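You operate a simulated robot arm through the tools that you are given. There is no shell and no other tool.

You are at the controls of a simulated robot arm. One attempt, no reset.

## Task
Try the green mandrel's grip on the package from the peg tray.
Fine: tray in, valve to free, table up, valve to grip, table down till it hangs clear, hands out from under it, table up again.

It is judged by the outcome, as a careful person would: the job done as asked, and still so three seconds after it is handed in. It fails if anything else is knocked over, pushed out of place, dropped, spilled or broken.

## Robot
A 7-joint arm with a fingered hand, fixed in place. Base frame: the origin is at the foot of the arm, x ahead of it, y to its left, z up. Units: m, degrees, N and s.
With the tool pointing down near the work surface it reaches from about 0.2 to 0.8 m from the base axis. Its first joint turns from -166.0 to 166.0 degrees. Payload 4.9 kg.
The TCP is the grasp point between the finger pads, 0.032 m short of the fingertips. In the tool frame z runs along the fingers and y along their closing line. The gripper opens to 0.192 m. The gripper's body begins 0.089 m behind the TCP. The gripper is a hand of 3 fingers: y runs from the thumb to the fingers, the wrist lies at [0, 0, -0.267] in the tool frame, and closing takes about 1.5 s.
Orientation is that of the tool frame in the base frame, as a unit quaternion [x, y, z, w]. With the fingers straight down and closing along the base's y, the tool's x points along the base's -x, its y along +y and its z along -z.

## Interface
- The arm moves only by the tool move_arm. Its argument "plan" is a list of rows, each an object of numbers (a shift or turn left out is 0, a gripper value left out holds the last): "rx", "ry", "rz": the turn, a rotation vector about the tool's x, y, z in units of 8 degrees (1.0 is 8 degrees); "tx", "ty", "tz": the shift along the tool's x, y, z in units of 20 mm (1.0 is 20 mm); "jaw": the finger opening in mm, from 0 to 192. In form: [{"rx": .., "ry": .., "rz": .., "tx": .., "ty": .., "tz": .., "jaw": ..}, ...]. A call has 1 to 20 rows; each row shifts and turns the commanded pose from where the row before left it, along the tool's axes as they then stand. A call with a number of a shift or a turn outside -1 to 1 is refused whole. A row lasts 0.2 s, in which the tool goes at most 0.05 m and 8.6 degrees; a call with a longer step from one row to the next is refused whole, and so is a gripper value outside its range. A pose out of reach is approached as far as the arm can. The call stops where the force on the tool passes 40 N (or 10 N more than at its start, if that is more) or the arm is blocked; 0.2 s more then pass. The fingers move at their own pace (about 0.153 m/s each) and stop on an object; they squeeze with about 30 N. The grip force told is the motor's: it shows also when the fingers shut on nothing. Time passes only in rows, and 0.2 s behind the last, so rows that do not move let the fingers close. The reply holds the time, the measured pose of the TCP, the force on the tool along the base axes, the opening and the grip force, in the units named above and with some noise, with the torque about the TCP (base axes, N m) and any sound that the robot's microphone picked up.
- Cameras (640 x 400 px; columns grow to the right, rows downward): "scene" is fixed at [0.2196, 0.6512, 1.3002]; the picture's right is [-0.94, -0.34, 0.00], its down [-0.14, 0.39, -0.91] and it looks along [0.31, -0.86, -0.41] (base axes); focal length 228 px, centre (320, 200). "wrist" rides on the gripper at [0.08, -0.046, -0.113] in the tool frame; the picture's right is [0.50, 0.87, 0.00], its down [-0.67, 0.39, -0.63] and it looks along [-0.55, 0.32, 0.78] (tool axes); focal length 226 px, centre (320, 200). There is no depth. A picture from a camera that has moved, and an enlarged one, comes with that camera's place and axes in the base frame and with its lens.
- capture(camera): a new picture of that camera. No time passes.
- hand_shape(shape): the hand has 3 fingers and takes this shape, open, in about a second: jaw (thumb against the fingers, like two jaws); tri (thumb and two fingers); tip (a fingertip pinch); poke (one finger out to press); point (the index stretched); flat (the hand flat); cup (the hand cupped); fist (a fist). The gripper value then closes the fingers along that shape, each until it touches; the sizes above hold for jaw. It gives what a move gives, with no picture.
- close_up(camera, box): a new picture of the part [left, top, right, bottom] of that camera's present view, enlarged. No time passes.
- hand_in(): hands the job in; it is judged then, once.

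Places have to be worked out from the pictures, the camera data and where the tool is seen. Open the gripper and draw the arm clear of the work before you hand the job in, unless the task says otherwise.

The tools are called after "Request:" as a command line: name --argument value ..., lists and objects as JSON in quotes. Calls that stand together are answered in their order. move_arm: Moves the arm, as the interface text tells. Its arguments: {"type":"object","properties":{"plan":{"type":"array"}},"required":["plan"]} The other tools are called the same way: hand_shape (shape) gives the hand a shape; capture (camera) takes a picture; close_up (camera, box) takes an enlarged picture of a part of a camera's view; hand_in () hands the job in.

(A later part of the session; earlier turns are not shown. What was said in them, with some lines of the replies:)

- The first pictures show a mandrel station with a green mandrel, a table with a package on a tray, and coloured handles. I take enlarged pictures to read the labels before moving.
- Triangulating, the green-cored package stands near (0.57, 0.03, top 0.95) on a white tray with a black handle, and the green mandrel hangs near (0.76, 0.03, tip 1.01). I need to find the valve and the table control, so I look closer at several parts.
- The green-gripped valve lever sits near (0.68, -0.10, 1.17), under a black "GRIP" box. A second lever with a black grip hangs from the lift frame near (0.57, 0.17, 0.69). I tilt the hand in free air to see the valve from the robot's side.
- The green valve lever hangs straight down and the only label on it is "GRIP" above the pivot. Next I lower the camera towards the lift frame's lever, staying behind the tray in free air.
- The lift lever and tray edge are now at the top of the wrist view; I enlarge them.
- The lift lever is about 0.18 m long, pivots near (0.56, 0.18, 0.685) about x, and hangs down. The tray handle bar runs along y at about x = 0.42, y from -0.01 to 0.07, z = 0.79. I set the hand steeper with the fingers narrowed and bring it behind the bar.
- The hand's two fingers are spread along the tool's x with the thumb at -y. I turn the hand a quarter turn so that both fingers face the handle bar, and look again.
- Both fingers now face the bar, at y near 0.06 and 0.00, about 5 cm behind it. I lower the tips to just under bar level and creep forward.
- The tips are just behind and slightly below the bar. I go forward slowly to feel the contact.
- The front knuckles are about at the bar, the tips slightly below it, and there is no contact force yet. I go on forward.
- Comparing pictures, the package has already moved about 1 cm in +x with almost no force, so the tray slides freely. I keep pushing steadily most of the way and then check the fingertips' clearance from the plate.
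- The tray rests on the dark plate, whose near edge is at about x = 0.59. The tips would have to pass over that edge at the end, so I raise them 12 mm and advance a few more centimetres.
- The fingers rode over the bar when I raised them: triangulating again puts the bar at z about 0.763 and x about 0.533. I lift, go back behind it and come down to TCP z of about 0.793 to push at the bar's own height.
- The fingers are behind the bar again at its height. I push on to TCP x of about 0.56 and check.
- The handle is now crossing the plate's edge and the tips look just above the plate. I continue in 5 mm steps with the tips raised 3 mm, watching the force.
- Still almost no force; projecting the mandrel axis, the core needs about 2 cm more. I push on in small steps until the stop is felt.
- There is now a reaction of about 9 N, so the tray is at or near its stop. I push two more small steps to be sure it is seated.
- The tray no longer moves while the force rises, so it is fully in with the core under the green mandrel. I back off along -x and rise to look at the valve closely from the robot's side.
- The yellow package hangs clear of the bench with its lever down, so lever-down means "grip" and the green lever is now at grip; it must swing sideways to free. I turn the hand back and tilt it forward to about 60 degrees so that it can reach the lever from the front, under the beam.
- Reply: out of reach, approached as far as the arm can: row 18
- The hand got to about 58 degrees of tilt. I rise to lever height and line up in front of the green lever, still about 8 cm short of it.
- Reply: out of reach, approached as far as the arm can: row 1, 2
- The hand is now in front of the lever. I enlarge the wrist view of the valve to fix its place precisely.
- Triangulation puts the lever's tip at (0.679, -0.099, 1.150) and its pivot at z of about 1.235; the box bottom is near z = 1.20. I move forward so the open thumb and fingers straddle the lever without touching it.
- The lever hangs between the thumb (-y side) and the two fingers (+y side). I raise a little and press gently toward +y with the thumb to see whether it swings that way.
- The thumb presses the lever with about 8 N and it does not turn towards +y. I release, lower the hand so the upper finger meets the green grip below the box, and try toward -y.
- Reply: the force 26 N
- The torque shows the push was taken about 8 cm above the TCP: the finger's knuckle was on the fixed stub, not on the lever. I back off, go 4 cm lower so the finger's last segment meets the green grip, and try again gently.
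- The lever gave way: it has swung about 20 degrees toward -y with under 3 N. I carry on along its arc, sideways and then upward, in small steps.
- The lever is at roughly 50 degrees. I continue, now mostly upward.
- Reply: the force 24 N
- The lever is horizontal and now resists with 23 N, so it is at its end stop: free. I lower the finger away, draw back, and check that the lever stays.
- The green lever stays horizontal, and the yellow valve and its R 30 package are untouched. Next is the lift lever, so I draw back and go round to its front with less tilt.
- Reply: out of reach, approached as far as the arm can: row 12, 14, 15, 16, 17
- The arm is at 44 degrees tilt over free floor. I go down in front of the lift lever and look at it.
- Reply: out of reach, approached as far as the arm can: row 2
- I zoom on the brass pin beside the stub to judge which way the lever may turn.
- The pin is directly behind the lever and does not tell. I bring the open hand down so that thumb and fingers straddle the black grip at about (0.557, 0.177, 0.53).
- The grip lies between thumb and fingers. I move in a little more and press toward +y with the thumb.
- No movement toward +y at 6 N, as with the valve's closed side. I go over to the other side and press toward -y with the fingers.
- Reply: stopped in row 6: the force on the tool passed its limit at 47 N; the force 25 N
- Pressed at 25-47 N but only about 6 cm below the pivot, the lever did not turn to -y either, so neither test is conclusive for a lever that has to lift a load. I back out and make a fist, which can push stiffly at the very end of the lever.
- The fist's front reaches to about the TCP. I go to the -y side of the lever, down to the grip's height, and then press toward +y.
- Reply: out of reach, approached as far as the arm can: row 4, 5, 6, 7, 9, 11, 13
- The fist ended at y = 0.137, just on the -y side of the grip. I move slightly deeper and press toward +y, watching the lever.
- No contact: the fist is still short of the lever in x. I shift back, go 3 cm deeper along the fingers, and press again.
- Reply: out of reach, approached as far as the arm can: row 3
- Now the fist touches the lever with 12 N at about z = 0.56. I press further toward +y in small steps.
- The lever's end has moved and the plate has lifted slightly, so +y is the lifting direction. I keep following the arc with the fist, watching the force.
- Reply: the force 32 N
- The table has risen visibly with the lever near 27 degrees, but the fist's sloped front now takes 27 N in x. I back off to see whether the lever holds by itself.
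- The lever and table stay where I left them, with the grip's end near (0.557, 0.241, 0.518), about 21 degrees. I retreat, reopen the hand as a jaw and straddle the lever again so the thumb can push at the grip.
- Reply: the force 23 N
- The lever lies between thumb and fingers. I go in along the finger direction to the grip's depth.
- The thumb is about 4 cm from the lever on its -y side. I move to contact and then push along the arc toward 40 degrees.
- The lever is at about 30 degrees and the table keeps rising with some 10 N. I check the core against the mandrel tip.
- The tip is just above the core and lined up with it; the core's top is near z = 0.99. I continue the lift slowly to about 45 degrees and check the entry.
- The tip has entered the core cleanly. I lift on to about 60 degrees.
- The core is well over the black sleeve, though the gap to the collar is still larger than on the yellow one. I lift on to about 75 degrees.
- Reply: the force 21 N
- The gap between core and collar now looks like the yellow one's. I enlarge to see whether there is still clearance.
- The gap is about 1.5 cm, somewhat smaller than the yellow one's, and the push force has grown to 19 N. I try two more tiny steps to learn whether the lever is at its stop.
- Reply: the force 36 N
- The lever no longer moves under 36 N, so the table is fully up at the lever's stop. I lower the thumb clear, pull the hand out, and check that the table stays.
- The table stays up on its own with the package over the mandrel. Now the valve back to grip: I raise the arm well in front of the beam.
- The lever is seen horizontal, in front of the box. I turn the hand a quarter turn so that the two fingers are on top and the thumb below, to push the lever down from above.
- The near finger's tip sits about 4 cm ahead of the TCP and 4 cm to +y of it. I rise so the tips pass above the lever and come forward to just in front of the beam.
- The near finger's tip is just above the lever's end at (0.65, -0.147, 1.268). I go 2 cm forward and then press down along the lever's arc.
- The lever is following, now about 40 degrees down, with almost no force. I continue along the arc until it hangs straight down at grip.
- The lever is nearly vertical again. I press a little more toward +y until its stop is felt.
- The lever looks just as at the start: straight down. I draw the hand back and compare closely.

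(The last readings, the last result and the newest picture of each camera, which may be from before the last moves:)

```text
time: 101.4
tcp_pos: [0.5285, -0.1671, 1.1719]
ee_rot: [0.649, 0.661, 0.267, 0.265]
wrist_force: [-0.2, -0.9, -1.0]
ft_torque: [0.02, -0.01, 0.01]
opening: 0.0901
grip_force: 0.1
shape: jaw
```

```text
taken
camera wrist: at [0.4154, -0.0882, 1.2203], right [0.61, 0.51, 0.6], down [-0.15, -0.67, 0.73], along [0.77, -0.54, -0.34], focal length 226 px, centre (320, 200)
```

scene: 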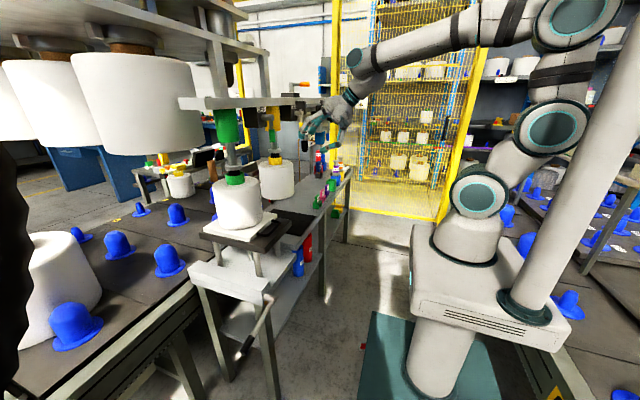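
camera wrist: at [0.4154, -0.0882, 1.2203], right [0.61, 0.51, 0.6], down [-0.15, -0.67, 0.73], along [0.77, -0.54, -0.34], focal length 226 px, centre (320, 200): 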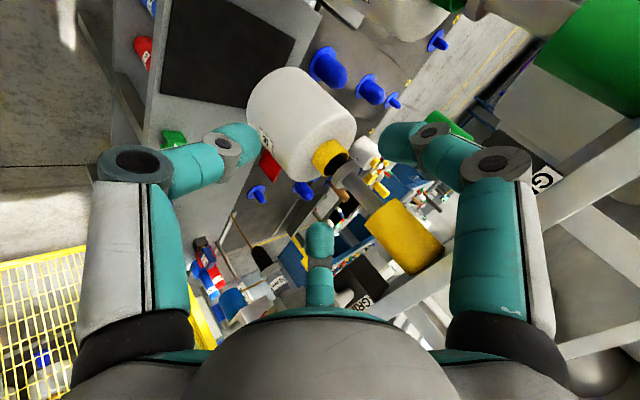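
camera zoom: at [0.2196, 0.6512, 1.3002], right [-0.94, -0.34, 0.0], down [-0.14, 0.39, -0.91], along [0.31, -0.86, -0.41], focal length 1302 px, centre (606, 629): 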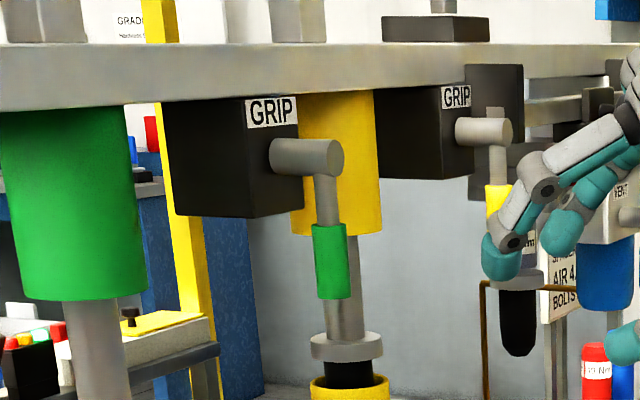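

The green lever is exactly as it was at the start, so the valve is at grip. Now I go back to the lift lever, arriving above it this time so the fingers can press it down.

Request:
move_arm --plan '[{"tx": 0.975, "ty": -0.7, "tz": 0.5}, {"tx": 0.975, "ty": -0.7, "tz": 0.5}, {"tx": 0.975, "ty": -0.7, "tz": 0.5}, {"tx": 0.975, "ty": -0.7, "tz": 0.5}, {"tx": 0.975, "ty": -0.7, "tz": 0.5}, {"tx": 0.975, "ty": -0.7, "tz": 0.5}, {"tx": 0.975, "ty": -0.7, "tz": 0.5}, {"tx": 0.975, "ty": -0.7, "tz": 0.5}, {"tx": 0.975, "ty": -0.7, "tz": 0.5}, {"tx": 0.975, "ty": -0.7, "tz": 0.5}, {"tx": 0.975, "ty": -0.7, "tz": 0.5}, {"tx": 0.975, "ty": -0.7, "tz": 0.5}, {"tx": 0.975, "ty": -0.7, "tz": 0.5}, {}]'

Request:
move_arm --plan '[{"tx": 0.975, "ty": -0.6, "tz": 0.4}, {"tx": 0.975, "ty": -0.6, "tz": 0.4}, {"tx": 0.975, "ty": -0.6, "tz": 0.4}, {"tx": 0.975, "ty": -0.6, "tz": 0.4}, {"tx": 0.975, "ty": -0.6, "tz": 0.4}, {"tx": 0.975, "ty": -0.6, "tz": 0.4}, {"tx": 0.975, "ty": -0.6, "tz": 0.4}, {"tx": 0.975, "ty": -0.6, "tz": 0.4}, {"tx": 0.975, "ty": -0.6, "tz": 0.4}, {"tx": 0.975, "ty": -0.6, "tz": 0.4}, {"tx": 0.975, "ty": -0.6, "tz": 0.4}, {"tx": 0.975, "ty": -0.6, "tz": 0.4}, {"tx": 0.975, "ty": -0.6, "tz": 0.4}, {}]'

Request:
capture --camera "scene"

Request:
capture --camera "wrist"

```text
time: 104.4
tcp_pos: [0.4833, 0.0861, 0.9527]
ee_rot: [0.65, 0.661, 0.266, 0.265]
wrist_force: [-0.1, 0.9, 0.5]
ft_torque: [-0.01, -0.01, 0.0]
opening: 0.0902
grip_force: 0.0
shape: jaw
```

```text
time: 107.4
tcp_pos: [0.4401, 0.34, 0.7676]
ee_rot: [0.65, 0.66, 0.266, 0.264]
wrist_force: [-0.8, 0.4, -0.7]
ft_torque: [0.04, 0.01, -0.05]
opening: 0.0898
grip_force: 0.0
shape: jaw
```

```text
taken
```

scene: 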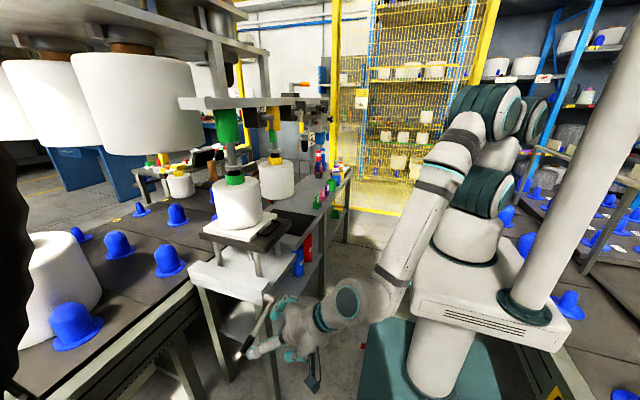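

```text
taken
camera wrist: at [0.3272, 0.4177, 0.8158], right [0.61, 0.51, 0.6], down [-0.15, -0.67, 0.73], along [0.77, -0.54, -0.34], focal length 226 px, centre (320, 200)
```

wrist: 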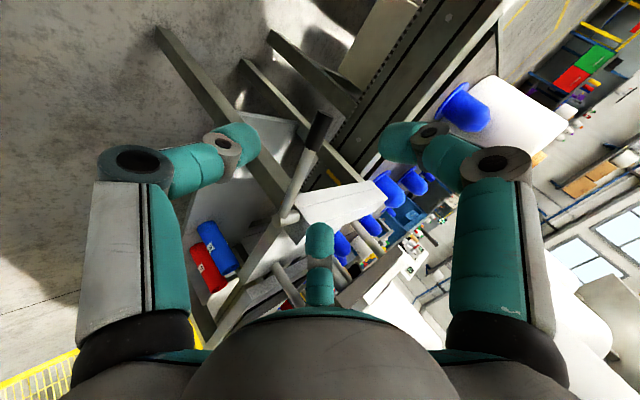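

The lift lever reaches from its pivot to about (0.557, 0.342, 0.651). I bring the -y side finger over it, about 3 cm above.

Request:
move_arm --plan '[{"tx": 0.08, "ty": 0.06, "tz": 1}, {"tx": 0.08, "ty": 0.06, "tz": 1}, {"tx": 0.08, "ty": 0.06, "tz": 1}, {"tx": 0.08, "ty": 0.06, "tz": 1}, {"tx": 0.08, "ty": 0.06, "tz": 1}, {}]'

Request:
capture --camera "wrist"

Request:
close_up --camera "scene" --box '[200, 260, 340, 380]'

```text
time: 108.8
tcp_pos: [0.5129, 0.3477, 0.701]
ee_rot: [0.649, 0.661, 0.266, 0.265]
wrist_force: [0.1, 0.1, 0.7]
ft_torque: [0.02, 0.0, -0.01]
opening: 0.0903
grip_force: 0.1
shape: jaw
```

```text
taken
camera wrist: at [0.4009, 0.426, 0.7484], right [0.61, 0.51, 0.6], down [-0.15, -0.67, 0.73], along [0.77, -0.54, -0.34], focal length 226 px, centre (320, 200)
```

wrist: 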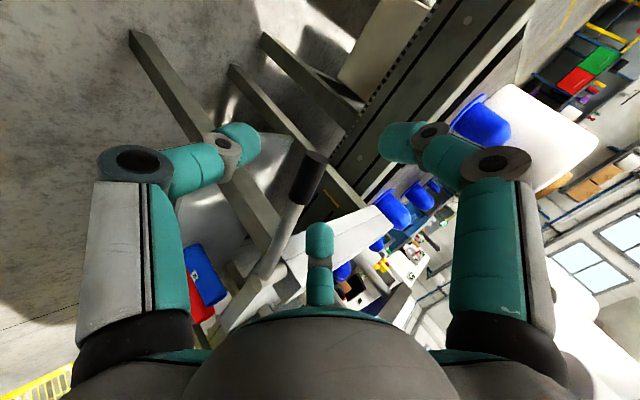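

```text
3.33 times, centred on (270, 320) of scene
camera zoom: at [0.2196, 0.6512, 1.3002], right [-0.94, -0.34, 0.0], down [-0.14, 0.39, -0.91], along [0.31, -0.86, -0.41], focal length 760 px, centre (487, -200)
```

zoom: 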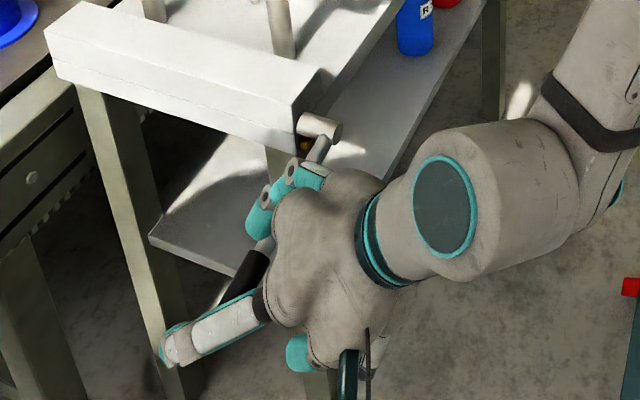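

The finger is over the lever at about (0.558, 0.295, 0.704). I press down gently toward 60 degrees and then look at the package.

Request:
move_arm --plan '[{"ty": -0.35, "tz": 0.36}, {"ty": -0.35, "tz": 0.36}, {"ty": -0.35, "tz": 0.36}, {"ty": -0.35, "tz": 0.36}, {"ty": -0.35, "tz": 0.36}, {"ty": -0.3, "tz": 0.31}, {}]'

Request:
close_up --camera "scene" --box '[190, 110, 310, 260]'

Request:
close_up --camera "scene" --box '[200, 260, 340, 380]'

```text
time: 110.4
tcp_pos: [0.5147, 0.3464, 0.6401]
ee_rot: [0.65, 0.66, 0.267, 0.265]
wrist_force: [-1.8, -4.8, 12.7]
ft_torque: [-0.68, -0.58, -0.27]
opening: 0.096
grip_force: 0.1
shape: jaw
```

```text
2.67 times, centred on (250, 185) of scene
camera zoom: at [0.2196, 0.6512, 1.3002], right [-0.94, -0.34, 0.0], down [-0.14, 0.39, -0.91], along [0.31, -0.86, -0.41], focal length 608 px, centre (507, 240)
```

zoom: 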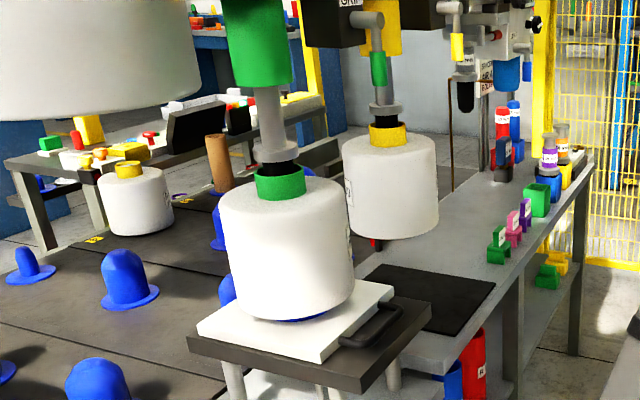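

```text
3.33 times, centred on (270, 320) of scene
camera zoom: at [0.2196, 0.6512, 1.3002], right [-0.94, -0.34, 0.0], down [-0.14, 0.39, -0.91], along [0.31, -0.86, -0.41], focal length 760 px, centre (487, -200)
```

zoom: 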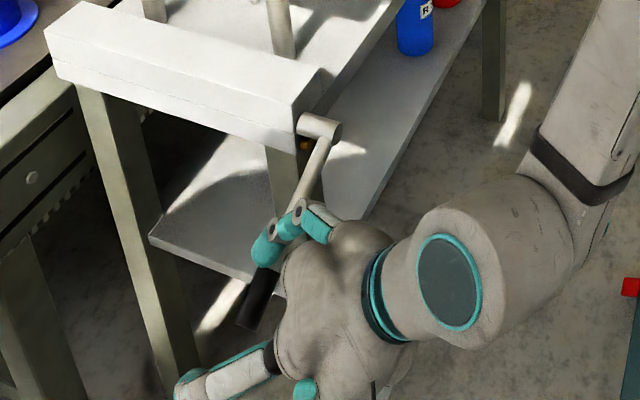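

The grip holds: the package stays up while the tray sinks, and a blue peg is showing beneath it. It must come clear of that peg, so I keep lowering the table along the lever's arc.

Request:
move_arm --plan '[{"tx": -0.25, "ty": -0.35, "tz": 0.36}, {"tx": -0.28, "ty": -0.35, "tz": 0.36}, {"tx": -0.28, "ty": -0.35, "tz": 0.36}, {"tx": -0.37, "ty": -0.31, "tz": 0.32}, {"tx": -0.4, "ty": -0.28, "tz": 0.29}, {"tx": -0.4, "ty": -0.28, "tz": 0.29}, {}]'

Request:
close_up --camera "scene" --box '[190, 110, 310, 260]'

Request:
close_up --camera "scene" --box '[200, 260, 340, 380]'

```text
time: 112.0
tcp_pos: [0.5135, 0.3079, 0.5873]
ee_rot: [0.65, 0.661, 0.267, 0.265]
wrist_force: [2.4, 4.7, 10.4]
ft_torque: [-0.65, -0.41, 0.26]
opening: 0.0914
grip_force: 0.0
shape: jaw
```

```text
2.67 times, centred on (250, 185) of scene
camera zoom: at [0.2196, 0.6512, 1.3002], right [-0.94, -0.34, 0.0], down [-0.14, 0.39, -0.91], along [0.31, -0.86, -0.41], focal length 608 px, centre (507, 240)
```

zoom: 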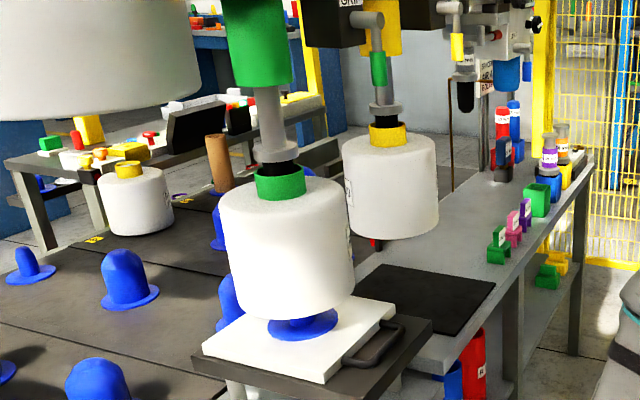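

```text
3.33 times, centred on (270, 320) of scene
camera zoom: at [0.2196, 0.6512, 1.3002], right [-0.94, -0.34, 0.0], down [-0.14, 0.39, -0.91], along [0.31, -0.86, -0.41], focal length 760 px, centre (487, -200)
```

zoom: 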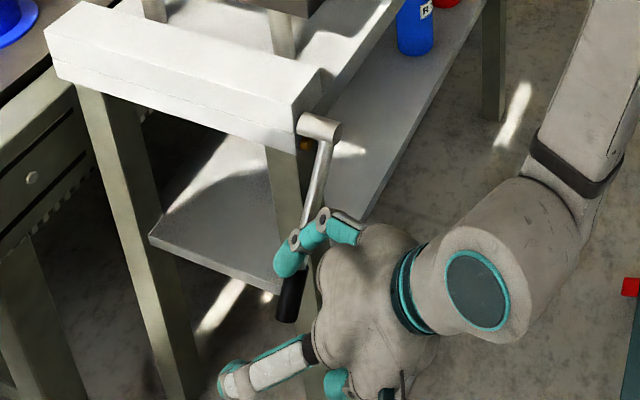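

The package hangs with more of the peg showing below it. I keep lowering.

Request:
move_arm --plan '[{"tx": -0.5, "ty": -0.28, "tz": 0.29}, {"tx": -0.5, "ty": -0.28, "tz": 0.29}, {"tx": -0.5, "ty": -0.24, "tz": 0.25}, {"tx": -0.5, "ty": -0.21, "tz": 0.22}, {"tx": -0.5, "ty": -0.17, "tz": 0.18}, {}]'

Request:
close_up --camera "scene" --box '[190, 110, 310, 260]'

Request:
close_up --camera "scene" --box '[200, 260, 340, 380]'

```text
time: 113.4
tcp_pos: [0.5148, 0.2573, 0.5514]
ee_rot: [0.651, 0.661, 0.265, 0.264]
wrist_force: [-14.4, 10.6, 10.3]
ft_torque: [-0.71, -0.61, -0.48]
opening: 0.0867
grip_force: 0.1
shape: jaw
```

```text
2.67 times, centred on (250, 185) of scene
camera zoom: at [0.2196, 0.6512, 1.3002], right [-0.94, -0.34, 0.0], down [-0.14, 0.39, -0.91], along [0.31, -0.86, -0.41], focal length 608 px, centre (507, 240)
```

zoom: 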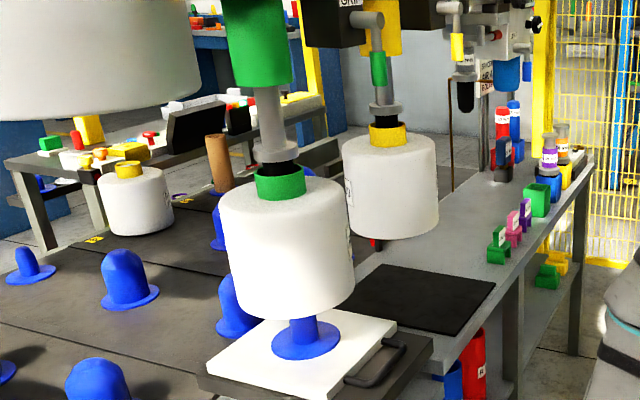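

```text
3.33 times, centred on (270, 320) of scene
camera zoom: at [0.2196, 0.6512, 1.3002], right [-0.94, -0.34, 0.0], down [-0.14, 0.39, -0.91], along [0.31, -0.86, -0.41], focal length 760 px, centre (487, -200)
```

zoom: 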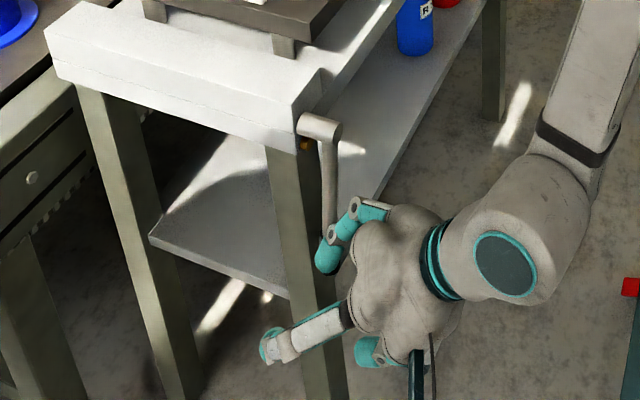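

The lever is about 12 degrees from straight down, and the peg's top may still be at the level of the package's bottom edge. I go slightly deeper and push the last bit to fully down.

Request:
move_arm --plan '[{"tx": -0.3, "ty": 0.15, "tz": 0.28}, {"tx": -0.45, "ty": -0.1, "tz": 0.1}, {"tx": -0.45, "ty": -0.1, "tz": 0.1}, {"tx": -0.3, "ty": -0.05, "tz": 0.05}, {}]'

Request:
close_up --camera "scene" --box '[190, 110, 310, 260]'

Request:
close_up --camera "scene" --box '[200, 260, 340, 380]'

```text
time: 113.7
tcp_pos: [0.5141, 0.2553, 0.5502]
ee_rot: [0.649, 0.663, 0.266, 0.264]
wrist_force: [-19.2, 7.1, 14.3]
ft_torque: [-0.98, -0.79, -0.86]
opening: 0.0877
grip_force: 0.1
shape: jaw
stopped in row 1: the force on the tool passed its limit at 47 N (the readings are from after the stop); the commanded pose is now the measured one
```

```text
2.67 times, centred on (250, 185) of scene
camera zoom: at [0.2196, 0.6512, 1.3002], right [-0.94, -0.34, 0.0], down [-0.14, 0.39, -0.91], along [0.31, -0.86, -0.41], focal length 608 px, centre (507, 240)
```

zoom: 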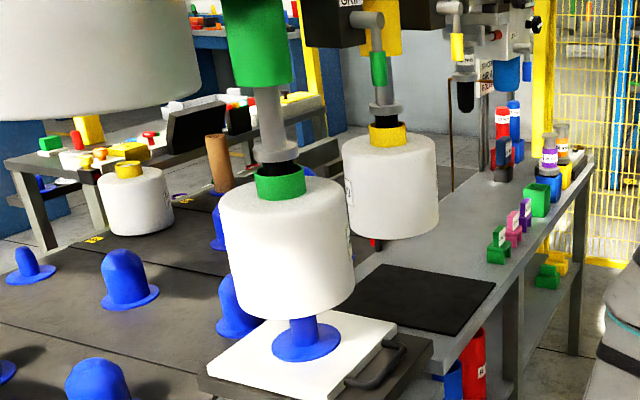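

```text
3.33 times, centred on (270, 320) of scene
camera zoom: at [0.2196, 0.6512, 1.3002], right [-0.94, -0.34, 0.0], down [-0.14, 0.39, -0.91], along [0.31, -0.86, -0.41], focal length 760 px, centre (487, -200)
```

zoom: 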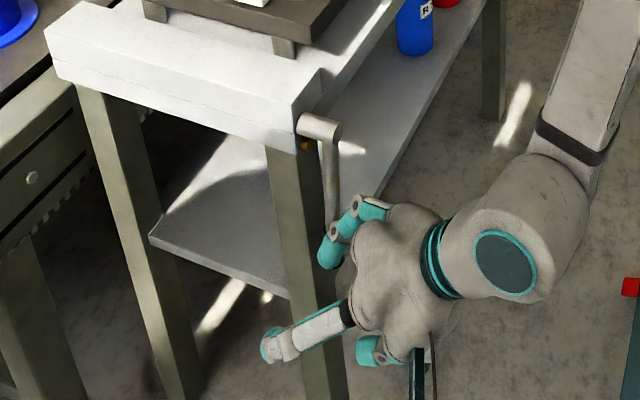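

The torque shows the fingertip is pressing on the front of the lever rather than its side: it has slid forward of it. I back off to +y, go 2 cm deeper, and push toward -y again.

Request:
move_arm --plan '[{"ty": -0.3, "tz": -0.3}, {"tx": 1}, {"tx": 1}, {"ty": 1, "tz": 0.98}, {"tx": -0.5}, {"tx": -0.5}, {"tx": -0.3}, {}]'

Request:
capture --camera "wrist"

Request:
close_up --camera "scene" --box '[200, 260, 340, 380]'

```text
time: 115.5
tcp_pos: [0.5366, 0.2695, 0.551]
ee_rot: [0.65, 0.662, 0.266, 0.264]
wrist_force: [-3.2, 6.3, 2.8]
ft_torque: [-0.37, -0.14, -0.13]
opening: 0.0885
grip_force: 0.1
shape: jaw
```

```text
taken
camera wrist: at [0.4228, 0.3474, 0.5983], right [0.61, 0.51, 0.6], down [-0.15, -0.67, 0.73], along [0.78, -0.54, -0.34], focal length 226 px, centre (320, 200)
```

wrist: 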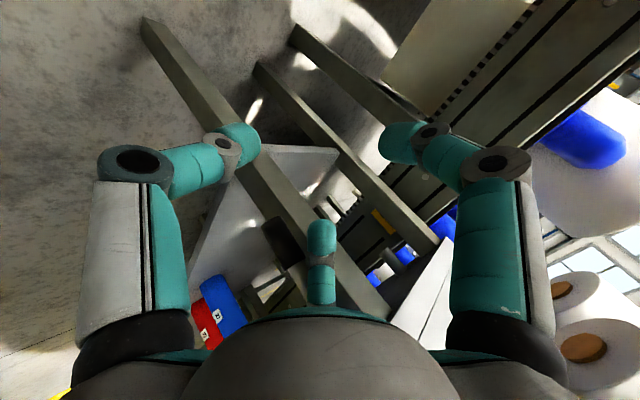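

```text
3.33 times, centred on (270, 320) of scene
camera zoom: at [0.2196, 0.6512, 1.3002], right [-0.94, -0.34, 0.0], down [-0.14, 0.39, -0.91], along [0.31, -0.86, -0.41], focal length 760 px, centre (487, -200)
```

zoom: 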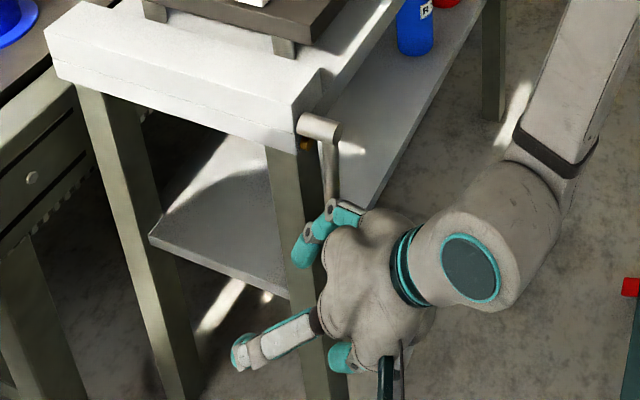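

Now the finger bears on the lever's side with 6 N. I push toward -y until it is down.

Request:
move_arm --plan '[{"tx": -0.4}, {"tx": -0.4}, {"tx": -0.4}, {}]'

Request:
close_up --camera "scene" --box '[190, 110, 310, 260]'

Request:
close_up --camera "scene" --box '[200, 260, 340, 380]'

```text
time: 116.3
tcp_pos: [0.5334, 0.2509, 0.5519]
ee_rot: [0.644, 0.666, 0.268, 0.262]
wrist_force: [-7.4, 19.5, -0.7]
ft_torque: [-0.74, -0.26, -0.15]
opening: 0.084
grip_force: 0.0
shape: jaw
stopped in row 4: the force on the tool passed its limit at 44 N (the readings are from after the stop); the commanded pose is now the measured one
```

```text
2.67 times, centred on (250, 185) of scene
camera zoom: at [0.2196, 0.6512, 1.3002], right [-0.94, -0.34, 0.0], down [-0.14, 0.39, -0.91], along [0.31, -0.86, -0.41], focal length 608 px, centre (507, 240)
```

zoom: 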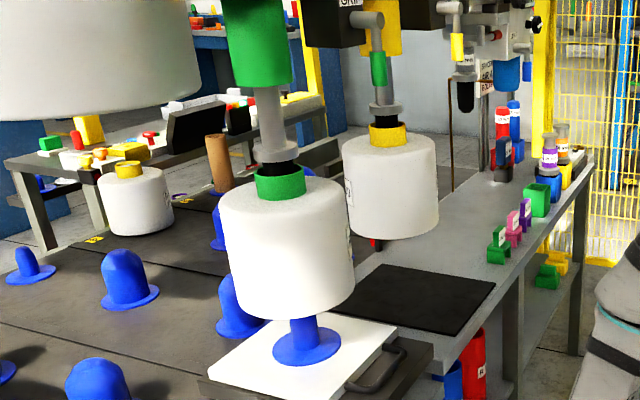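

```text
3.33 times, centred on (270, 320) of scene
camera zoom: at [0.2196, 0.6512, 1.3002], right [-0.94, -0.34, 0.0], down [-0.14, 0.39, -0.91], along [0.31, -0.86, -0.41], focal length 760 px, centre (487, -200)
```

zoom: 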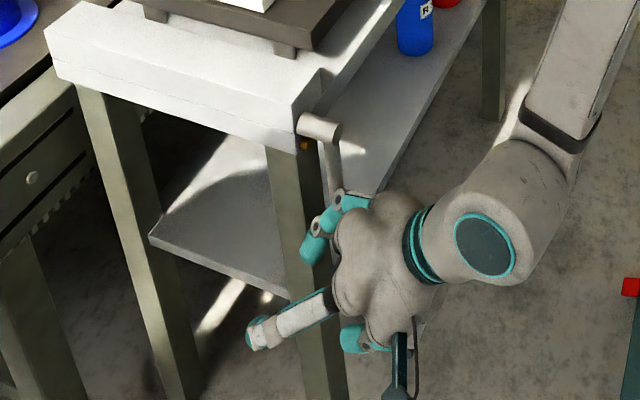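

The lever is at its lower stop, so the table is fully down and the package hangs on the mandrel alone. I take the hand away from the lever, and let it hang a while.

Request:
move_arm --plan '[{"tx": 0.8}, {"tx": 0.8}, {"tz": -1}, {"tz": -1}, {"tz": -1}, {"tz": -1}, {"tz": -1}, {"tz": -1}, {"tz": -1}, {"tz": -1}, {}]'

Request:
move_arm --plan '[{"rz": -1}, {"rz": -1}, {"rz": -1}, {"rz": -1}, {"rz": -1}, {"rz": -1}, {"rz": -1}, {"rz": -1}, {"rz": -1}, {"rz": -1}, {"rz": -1}, {"rz": -0.25, "jaw": 110}, {}]'

Request:
capture --camera "wrist"

Request:
capture --camera "scene"

Request:
close_up --camera "scene" --box '[210, 160, 290, 260]'

```text
time: 118.8
tcp_pos: [0.4225, 0.2789, 0.664]
ee_rot: [0.647, 0.664, 0.266, 0.263]
wrist_force: [-0.2, -1.0, -0.3]
ft_torque: [0.02, -0.01, 0.0]
opening: 0.0899
grip_force: 0.2
shape: jaw
```

```text
time: 121.5
tcp_pos: [0.423, 0.2777, 0.6638]
ee_rot: [-0.012, 0.927, 0.001, 0.375]
wrist_force: [0.1, -0.7, 0.4]
ft_torque: [0.03, 0.0, -0.01]
opening: 0.1094
grip_force: 0.0
shape: jaw
```

```text
taken
camera wrist: at [0.2875, 0.2294, 0.691], right [-0.38, 0.85, -0.35], down [0.03, 0.39, 0.92], along [0.92, 0.34, -0.18], focal length 226 px, centre (320, 200)
```

wrist: 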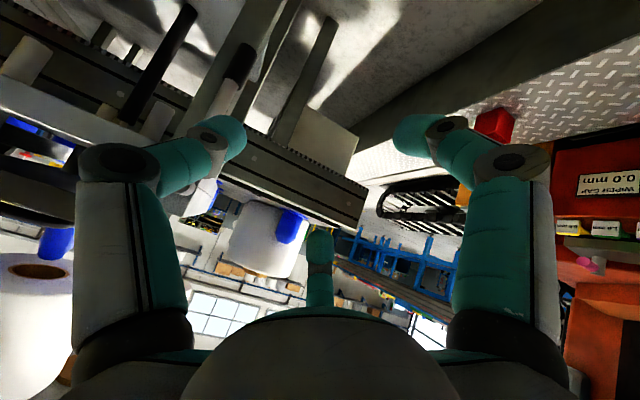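

```text
taken
```

scene: 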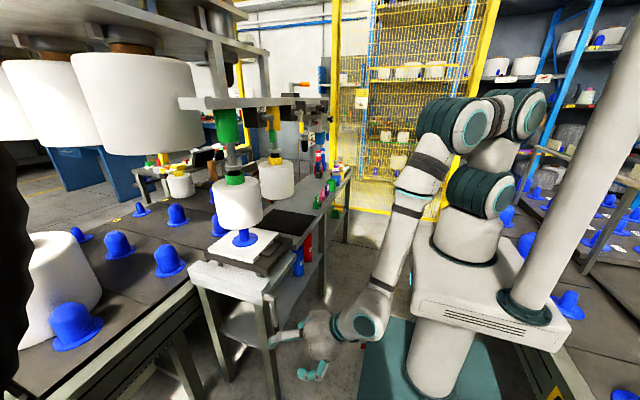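

```text
4.00 times, centred on (250, 210) of scene
camera zoom: at [0.2196, 0.6512, 1.3002], right [-0.94, -0.34, 0.0], down [-0.14, 0.39, -0.91], along [0.31, -0.86, -0.41], focal length 912 px, centre (600, 160)
```

zoom: 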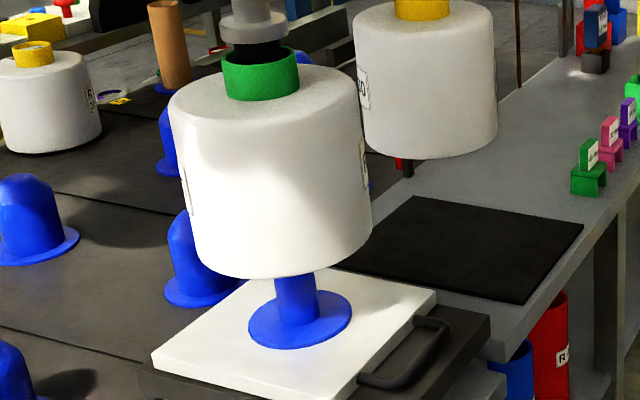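

The package hangs steadily with its peg showing below it, and has done so for several seconds. Now the table goes up again: I bring the open hand back astride the lever with the thumb on its -y side.

Request:
move_arm --plan '[{"ty": -0.9}, {"ty": -0.9}, {"ty": -0.9}, {"ty": -0.9}, {"ty": -0.8}, {"tz": 1}, {"tz": 1}, {"tz": 1}, {"tz": 1}, {"tz": 1}, {"tz": 1}, {"tz": 1}, {"tz": 1}, {"tz": 0.5}, {}]'

Request:
capture --camera "wrist"

Request:
close_up --camera "scene" --box '[200, 240, 340, 380]'

```text
time: 124.8
tcp_pos: [0.541, 0.1935, 0.5444]
ee_rot: [-0.013, 0.927, 0.002, 0.374]
wrist_force: [-0.2, 0.8, -0.1]
ft_torque: [-0.03, -0.03, 0.02]
opening: 0.1095
grip_force: 0.1
shape: jaw
```

```text
taken
camera wrist: at [0.406, 0.1447, 0.5698], right [-0.38, 0.86, -0.35], down [0.03, 0.39, 0.92], along [0.92, 0.34, -0.18], focal length 226 px, centre (320, 200)
```

wrist: 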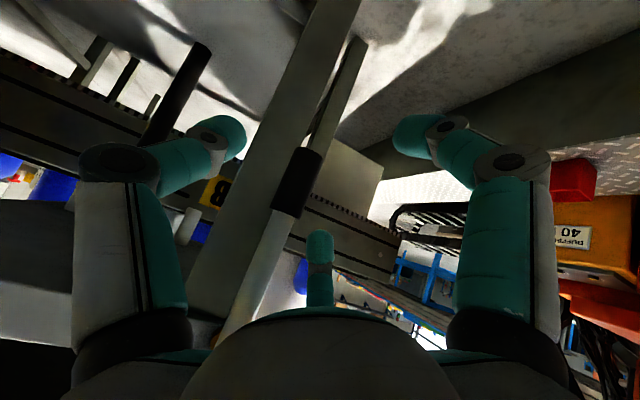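

```text
2.86 times, centred on (270, 310) of scene
camera zoom: at [0.2196, 0.6512, 1.3002], right [-0.94, -0.34, 0.0], down [-0.14, 0.39, -0.91], along [0.31, -0.86, -0.41], focal length 651 px, centre (463, -114)
```

zoom: 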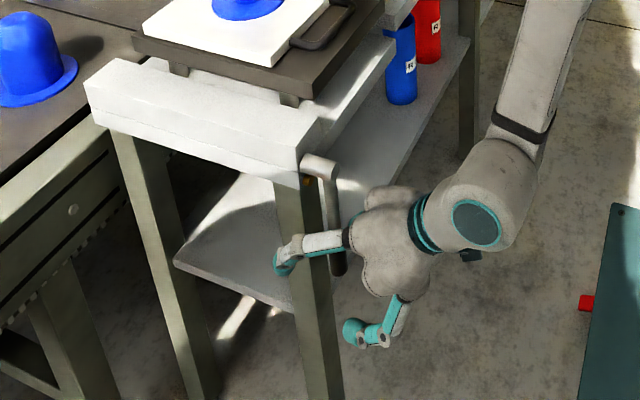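

The lever's grip is between thumb and fingers at straight down. I push it up again along the same arc as before.

Request:
move_arm --plan '[{"tx": -0.18, "tz": 0.17, "ty": 0.4}, {"ty": 0.58}, {"ty": 0.58}, {"ty": 0.58}, {"ty": 0.58}, {"ty": 0.58}, {"ty": 0.58, "tx": -0.05, "tz": -0.05}, {"ty": 0.58, "tx": -0.1, "tz": -0.1}, {"ty": 0.58, "tx": -0.1, "tz": -0.1}, {"ty": 0.58, "tx": -0.14, "tz": -0.14}, {}]'

Request:
close_up --camera "scene" --box '[190, 110, 310, 260]'

Request:
capture --camera "wrist"

```text
time: 127.2
tcp_pos: [0.5446, 0.305, 0.5533]
ee_rot: [-0.012, 0.927, 0.002, 0.374]
wrist_force: [0.1, -4.1, 0.5]
ft_torque: [-0.01, -0.01, -0.12]
opening: 0.1141
grip_force: 0.1
shape: jaw
```

```text
2.67 times, centred on (250, 185) of scene
camera zoom: at [0.2196, 0.6512, 1.3002], right [-0.94, -0.34, 0.0], down [-0.14, 0.39, -0.91], along [0.31, -0.86, -0.41], focal length 608 px, centre (507, 240)
```

zoom: 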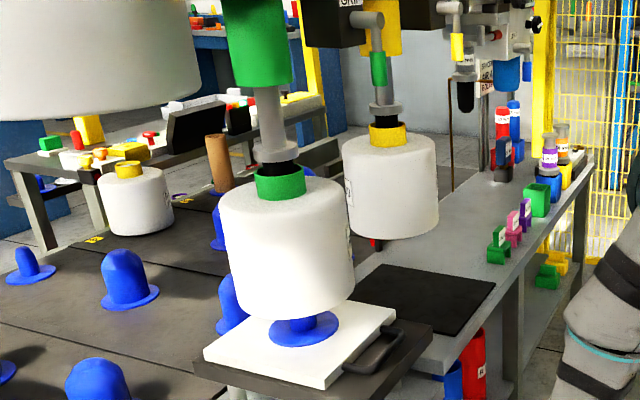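

```text
taken
camera wrist: at [0.4096, 0.2554, 0.5796], right [-0.38, 0.85, -0.35], down [0.04, 0.39, 0.92], along [0.92, 0.34, -0.18], focal length 226 px, centre (320, 200)
```

wrist: 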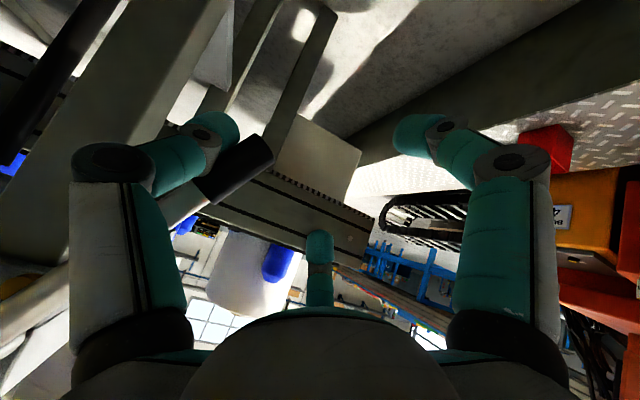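

The tray is rising smoothly, with the peg entering the core. I continue along the proven path to 60 degrees.

Request:
move_arm --plan '[{"ty": 0.6, "tx": -0.25, "tz": -0.26}, {"ty": 0.58, "tx": -0.27, "tz": -0.28}, {"ty": 0.55, "tx": -0.3, "tz": -0.31}, {"ty": 0.55, "tx": -0.33, "tz": -0.34}, {"ty": 0.5, "tx": -0.36, "tz": -0.37}, {"ty": 0.45, "tx": -0.38, "tz": -0.4}, {}]'

Request:
close_up --camera "scene" --box '[190, 110, 310, 260]'

Request:
capture --camera "wrist"

```text
time: 128.8
tcp_pos: [0.5425, 0.37, 0.6088]
ee_rot: [-0.014, 0.928, 0.002, 0.373]
wrist_force: [-8.5, -5.9, -1.8]
ft_torque: [0.24, -0.09, -0.6]
opening: 0.1153
grip_force: 0.1
shape: jaw
```

```text
2.67 times, centred on (250, 185) of scene
camera zoom: at [0.2196, 0.6512, 1.3002], right [-0.94, -0.34, 0.0], down [-0.14, 0.39, -0.91], along [0.31, -0.86, -0.41], focal length 608 px, centre (507, 240)
```

zoom: 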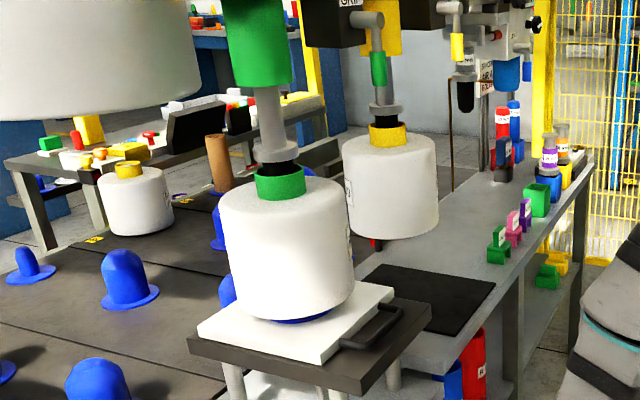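

```text
taken
camera wrist: at [0.4077, 0.3211, 0.6352], right [-0.38, 0.85, -0.35], down [0.04, 0.39, 0.92], along [0.92, 0.34, -0.18], focal length 226 px, centre (320, 200)
```

wrist: 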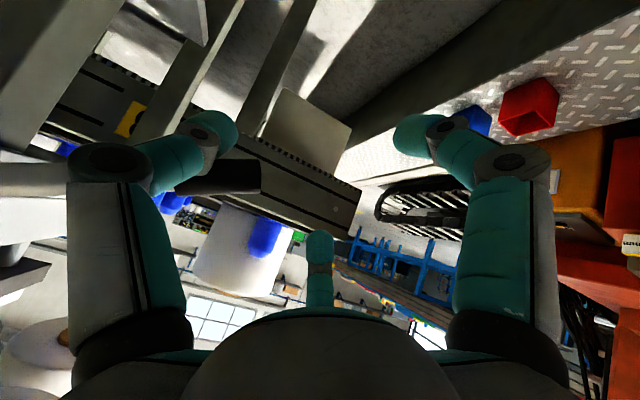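

Only a thin gap remains under the package. I finish the lift to the lever's stop in the same steps as before.

Request:
move_arm --plan '[{"ty": 0.38, "tx": -0.4, "tz": -0.41}, {"ty": 0.33, "tx": -0.41, "tz": -0.43}, {"ty": 0.27, "tx": -0.43, "tz": -0.45}, {}]'

Request:
close_up --camera "scene" --box '[190, 110, 310, 260]'

Request:
close_up --camera "scene" --box '[180, 220, 340, 340]'

```text
time: 129.8
tcp_pos: [0.5422, 0.3892, 0.6441]
ee_rot: [-0.013, 0.927, 0.002, 0.374]
wrist_force: [-10.2, -7.8, -5.2]
ft_torque: [0.43, -0.08, -0.78]
opening: 0.1155
grip_force: 0.1
shape: jaw
```

```text
2.67 times, centred on (250, 185) of scene
camera zoom: at [0.2196, 0.6512, 1.3002], right [-0.94, -0.34, 0.0], down [-0.14, 0.39, -0.91], along [0.31, -0.86, -0.41], focal length 608 px, centre (507, 240)
```

zoom: 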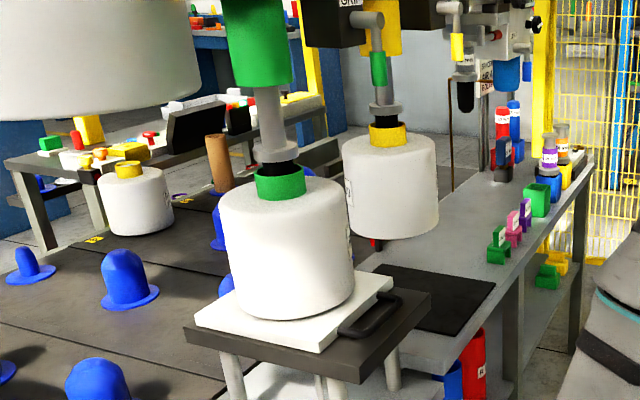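

```text
3.33 times, centred on (260, 280) of scene
camera zoom: at [0.2196, 0.6512, 1.3002], right [-0.94, -0.34, 0.0], down [-0.14, 0.39, -0.91], along [0.31, -0.86, -0.41], focal length 760 px, centre (520, -67)
```

zoom: 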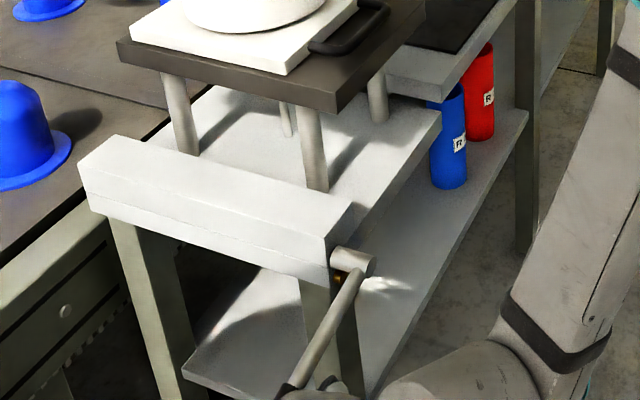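

The picture matches the earlier fully-up one. I give two small steps more to make sure of the stop.

Request:
move_arm --plan '[{"ty": 0.08, "tx": -0.15, "tz": -0.16}, {"ty": 0.07, "tx": -0.15, "tz": -0.16}, {}]'

Request:
close_up --camera "scene" --box '[180, 220, 340, 340]'

```text
time: 130.6
tcp_pos: [0.5403, 0.3908, 0.6489]
ee_rot: [-0.013, 0.929, 0.0, 0.371]
wrist_force: [-12.2, -7.8, -26.5]
ft_torque: [1.96, 0.11, -0.89]
opening: 0.1158
grip_force: 0.1
shape: jaw
```

```text
3.33 times, centred on (260, 280) of scene
camera zoom: at [0.2196, 0.6512, 1.3002], right [-0.94, -0.34, 0.0], down [-0.14, 0.39, -0.91], along [0.31, -0.86, -0.41], focal length 760 px, centre (520, -67)
```

zoom: 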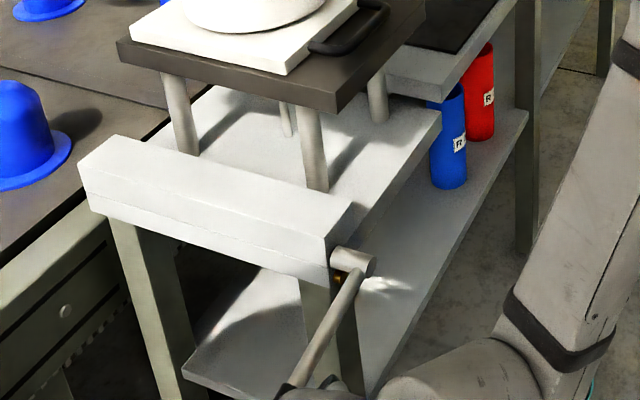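

The force jumped to 30 N without further movement: the table is up at its stop again. I lower the thumb off the lever, withdraw the hand and open it.

Request:
move_arm --plan '[{"ty": -0.2, "tx": 0.5, "tz": 0.52}, {"ty": -0.2, "tx": 0.55, "tz": 0.56}, {"tz": -1}, {"tz": -1}, {"tz": -1}, {"tz": -1}, {"tz": -1}, {"tz": -1}, {"tz": -1}, {"tz": -1}, {"tx": -0.6, "tz": -0.6}, {"tx": -0.6, "tz": -0.6}, {"tx": -0.6, "tz": -0.6}, {"tx": -0.6, "tz": -0.6, "jaw": 192}, {"tx": -0.6, "tz": -0.6}, {}, {}]'

Request:
capture --camera "scene"

Request:
close_up --camera "scene" --box '[190, 90, 330, 260]'

Request:
capture --camera "wrist"

```text
time: 134.2
tcp_pos: [0.4341, 0.384, 0.8245]
ee_rot: [-0.013, 0.927, 0.002, 0.374]
wrist_force: [0.3, 0.4, -0.5]
ft_torque: [0.01, 0.01, 0.0]
opening: 0.192
grip_force: 0.0
shape: jaw
```

```text
taken
```

scene: 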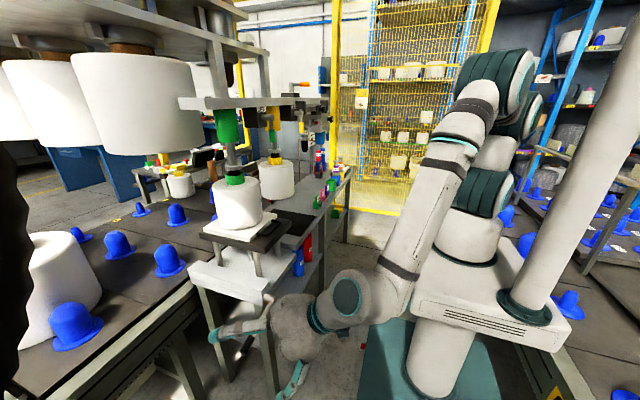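

```text
2.35 times, centred on (260, 175) of scene
camera zoom: at [0.2196, 0.6512, 1.3002], right [-0.94, -0.34, 0.0], down [-0.14, 0.39, -0.91], along [0.31, -0.86, -0.41], focal length 536 px, centre (461, 259)
```

zoom: 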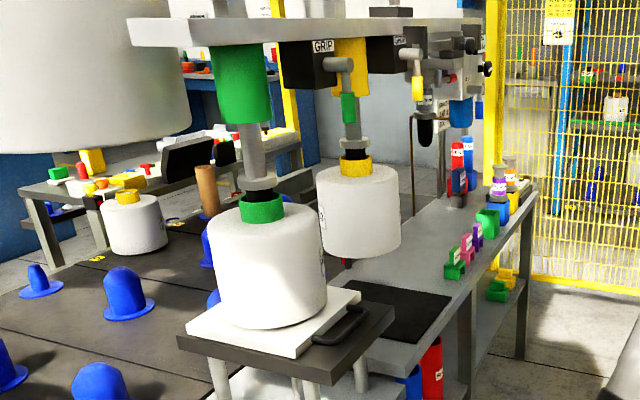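

```text
taken
camera wrist: at [0.2981, 0.3348, 0.8502], right [-0.38, 0.86, -0.35], down [0.03, 0.39, 0.92], along [0.92, 0.34, -0.18], focal length 226 px, centre (320, 200)
```

wrist: 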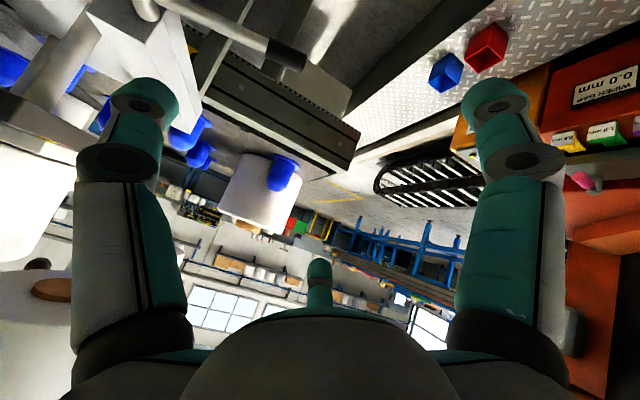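

The table is up, the package sits on the tray with the mandrel gripped in its core, the valve lever is down at grip, and nothing else has moved. I raise the arm further clear before handing in.

Request:
move_arm --plan '[{"tx": -0.8, "tz": -0.83}, {"tx": -0.8, "tz": -0.83}, {"tx": -0.8, "tz": -0.83}, {"tx": -0.8, "tz": -0.83}, {"tx": -0.8, "tz": -0.83}, {"tx": -0.8, "tz": -0.83}, {}, {}, {}]'

Request:
capture --camera "scene"

Request:
close_up --camera "scene" --box '[190, 90, 330, 260]'

```text
time: 136.2
tcp_pos: [0.4329, 0.3845, 0.9622]
ee_rot: [-0.011, 0.927, 0.001, 0.375]
wrist_force: [-0.2, 0.2, -0.4]
ft_torque: [0.0, 0.02, -0.01]
opening: 0.1921
grip_force: 0.1
shape: jaw
```

```text
taken
```

scene: 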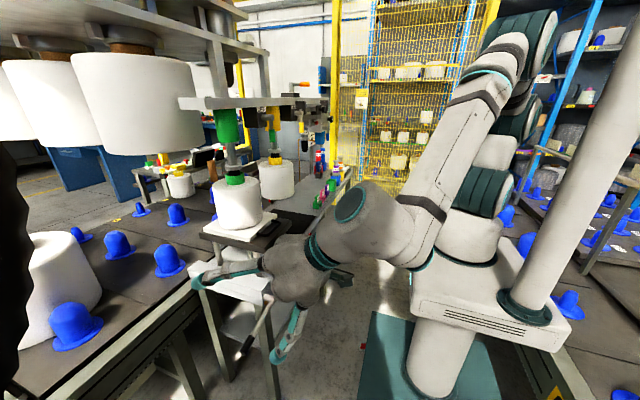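

```text
2.35 times, centred on (260, 175) of scene
camera zoom: at [0.2196, 0.6512, 1.3002], right [-0.94, -0.34, 0.0], down [-0.14, 0.39, -0.91], along [0.31, -0.86, -0.41], focal length 536 px, centre (461, 259)
```

zoom: 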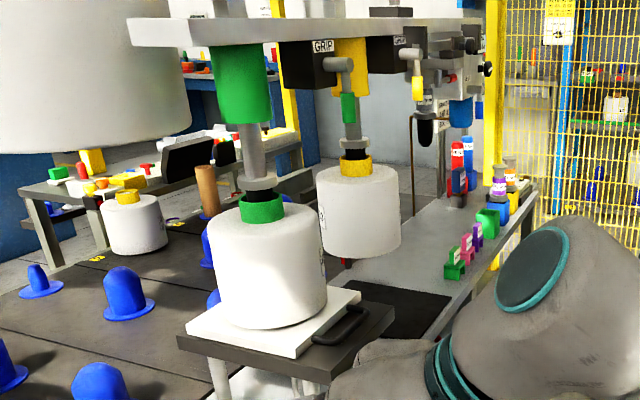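

The last pictures show the final state is steady: tray in, valve at grip, table up, package in place, hand open and clear. I hand the job in.

Request:
hand_in

```text
The job is handed in.
```

I tested the green mandrel's grip on the R 20 package from the peg tray. It held, and I have handed the job in. I don't have the judge's verdict.

- **Tray in:** I pushed it by its handle until it stopped, with the core under the green mandrel. Along the way the fingers slipped over the handle once; nothing moved out of place.
- **Valve to free, table up:** The green lever went to horizontal. The table then went up to its stop, which put the core over the mandrel's sleeve.
- **Valve to grip, table down:** The green lever went back to straight down, as it was at the start. With the table fully down, the package hung on the mandrel alone for more than 10 seconds. I judged the tray's peg to be just clear of the core, but the package's rim hid the peg's tip from the camera.
- **Hands clear, table up again:** Nothing was under the package while it hung. The table is back at its upper stop with the package on the tray, and the valve is still at grip.

No label shows "free" or which way either lever turns. I took lever-down as grip because the yellow mandrel was already holding its package that way. I found the turning directions by pressing gently, which once put about 47 N on the table lever before the arm stopped itself.

The yellow valve, its R 30 package and the rest of the bench look undisturbed. The hand is open and drawn back.
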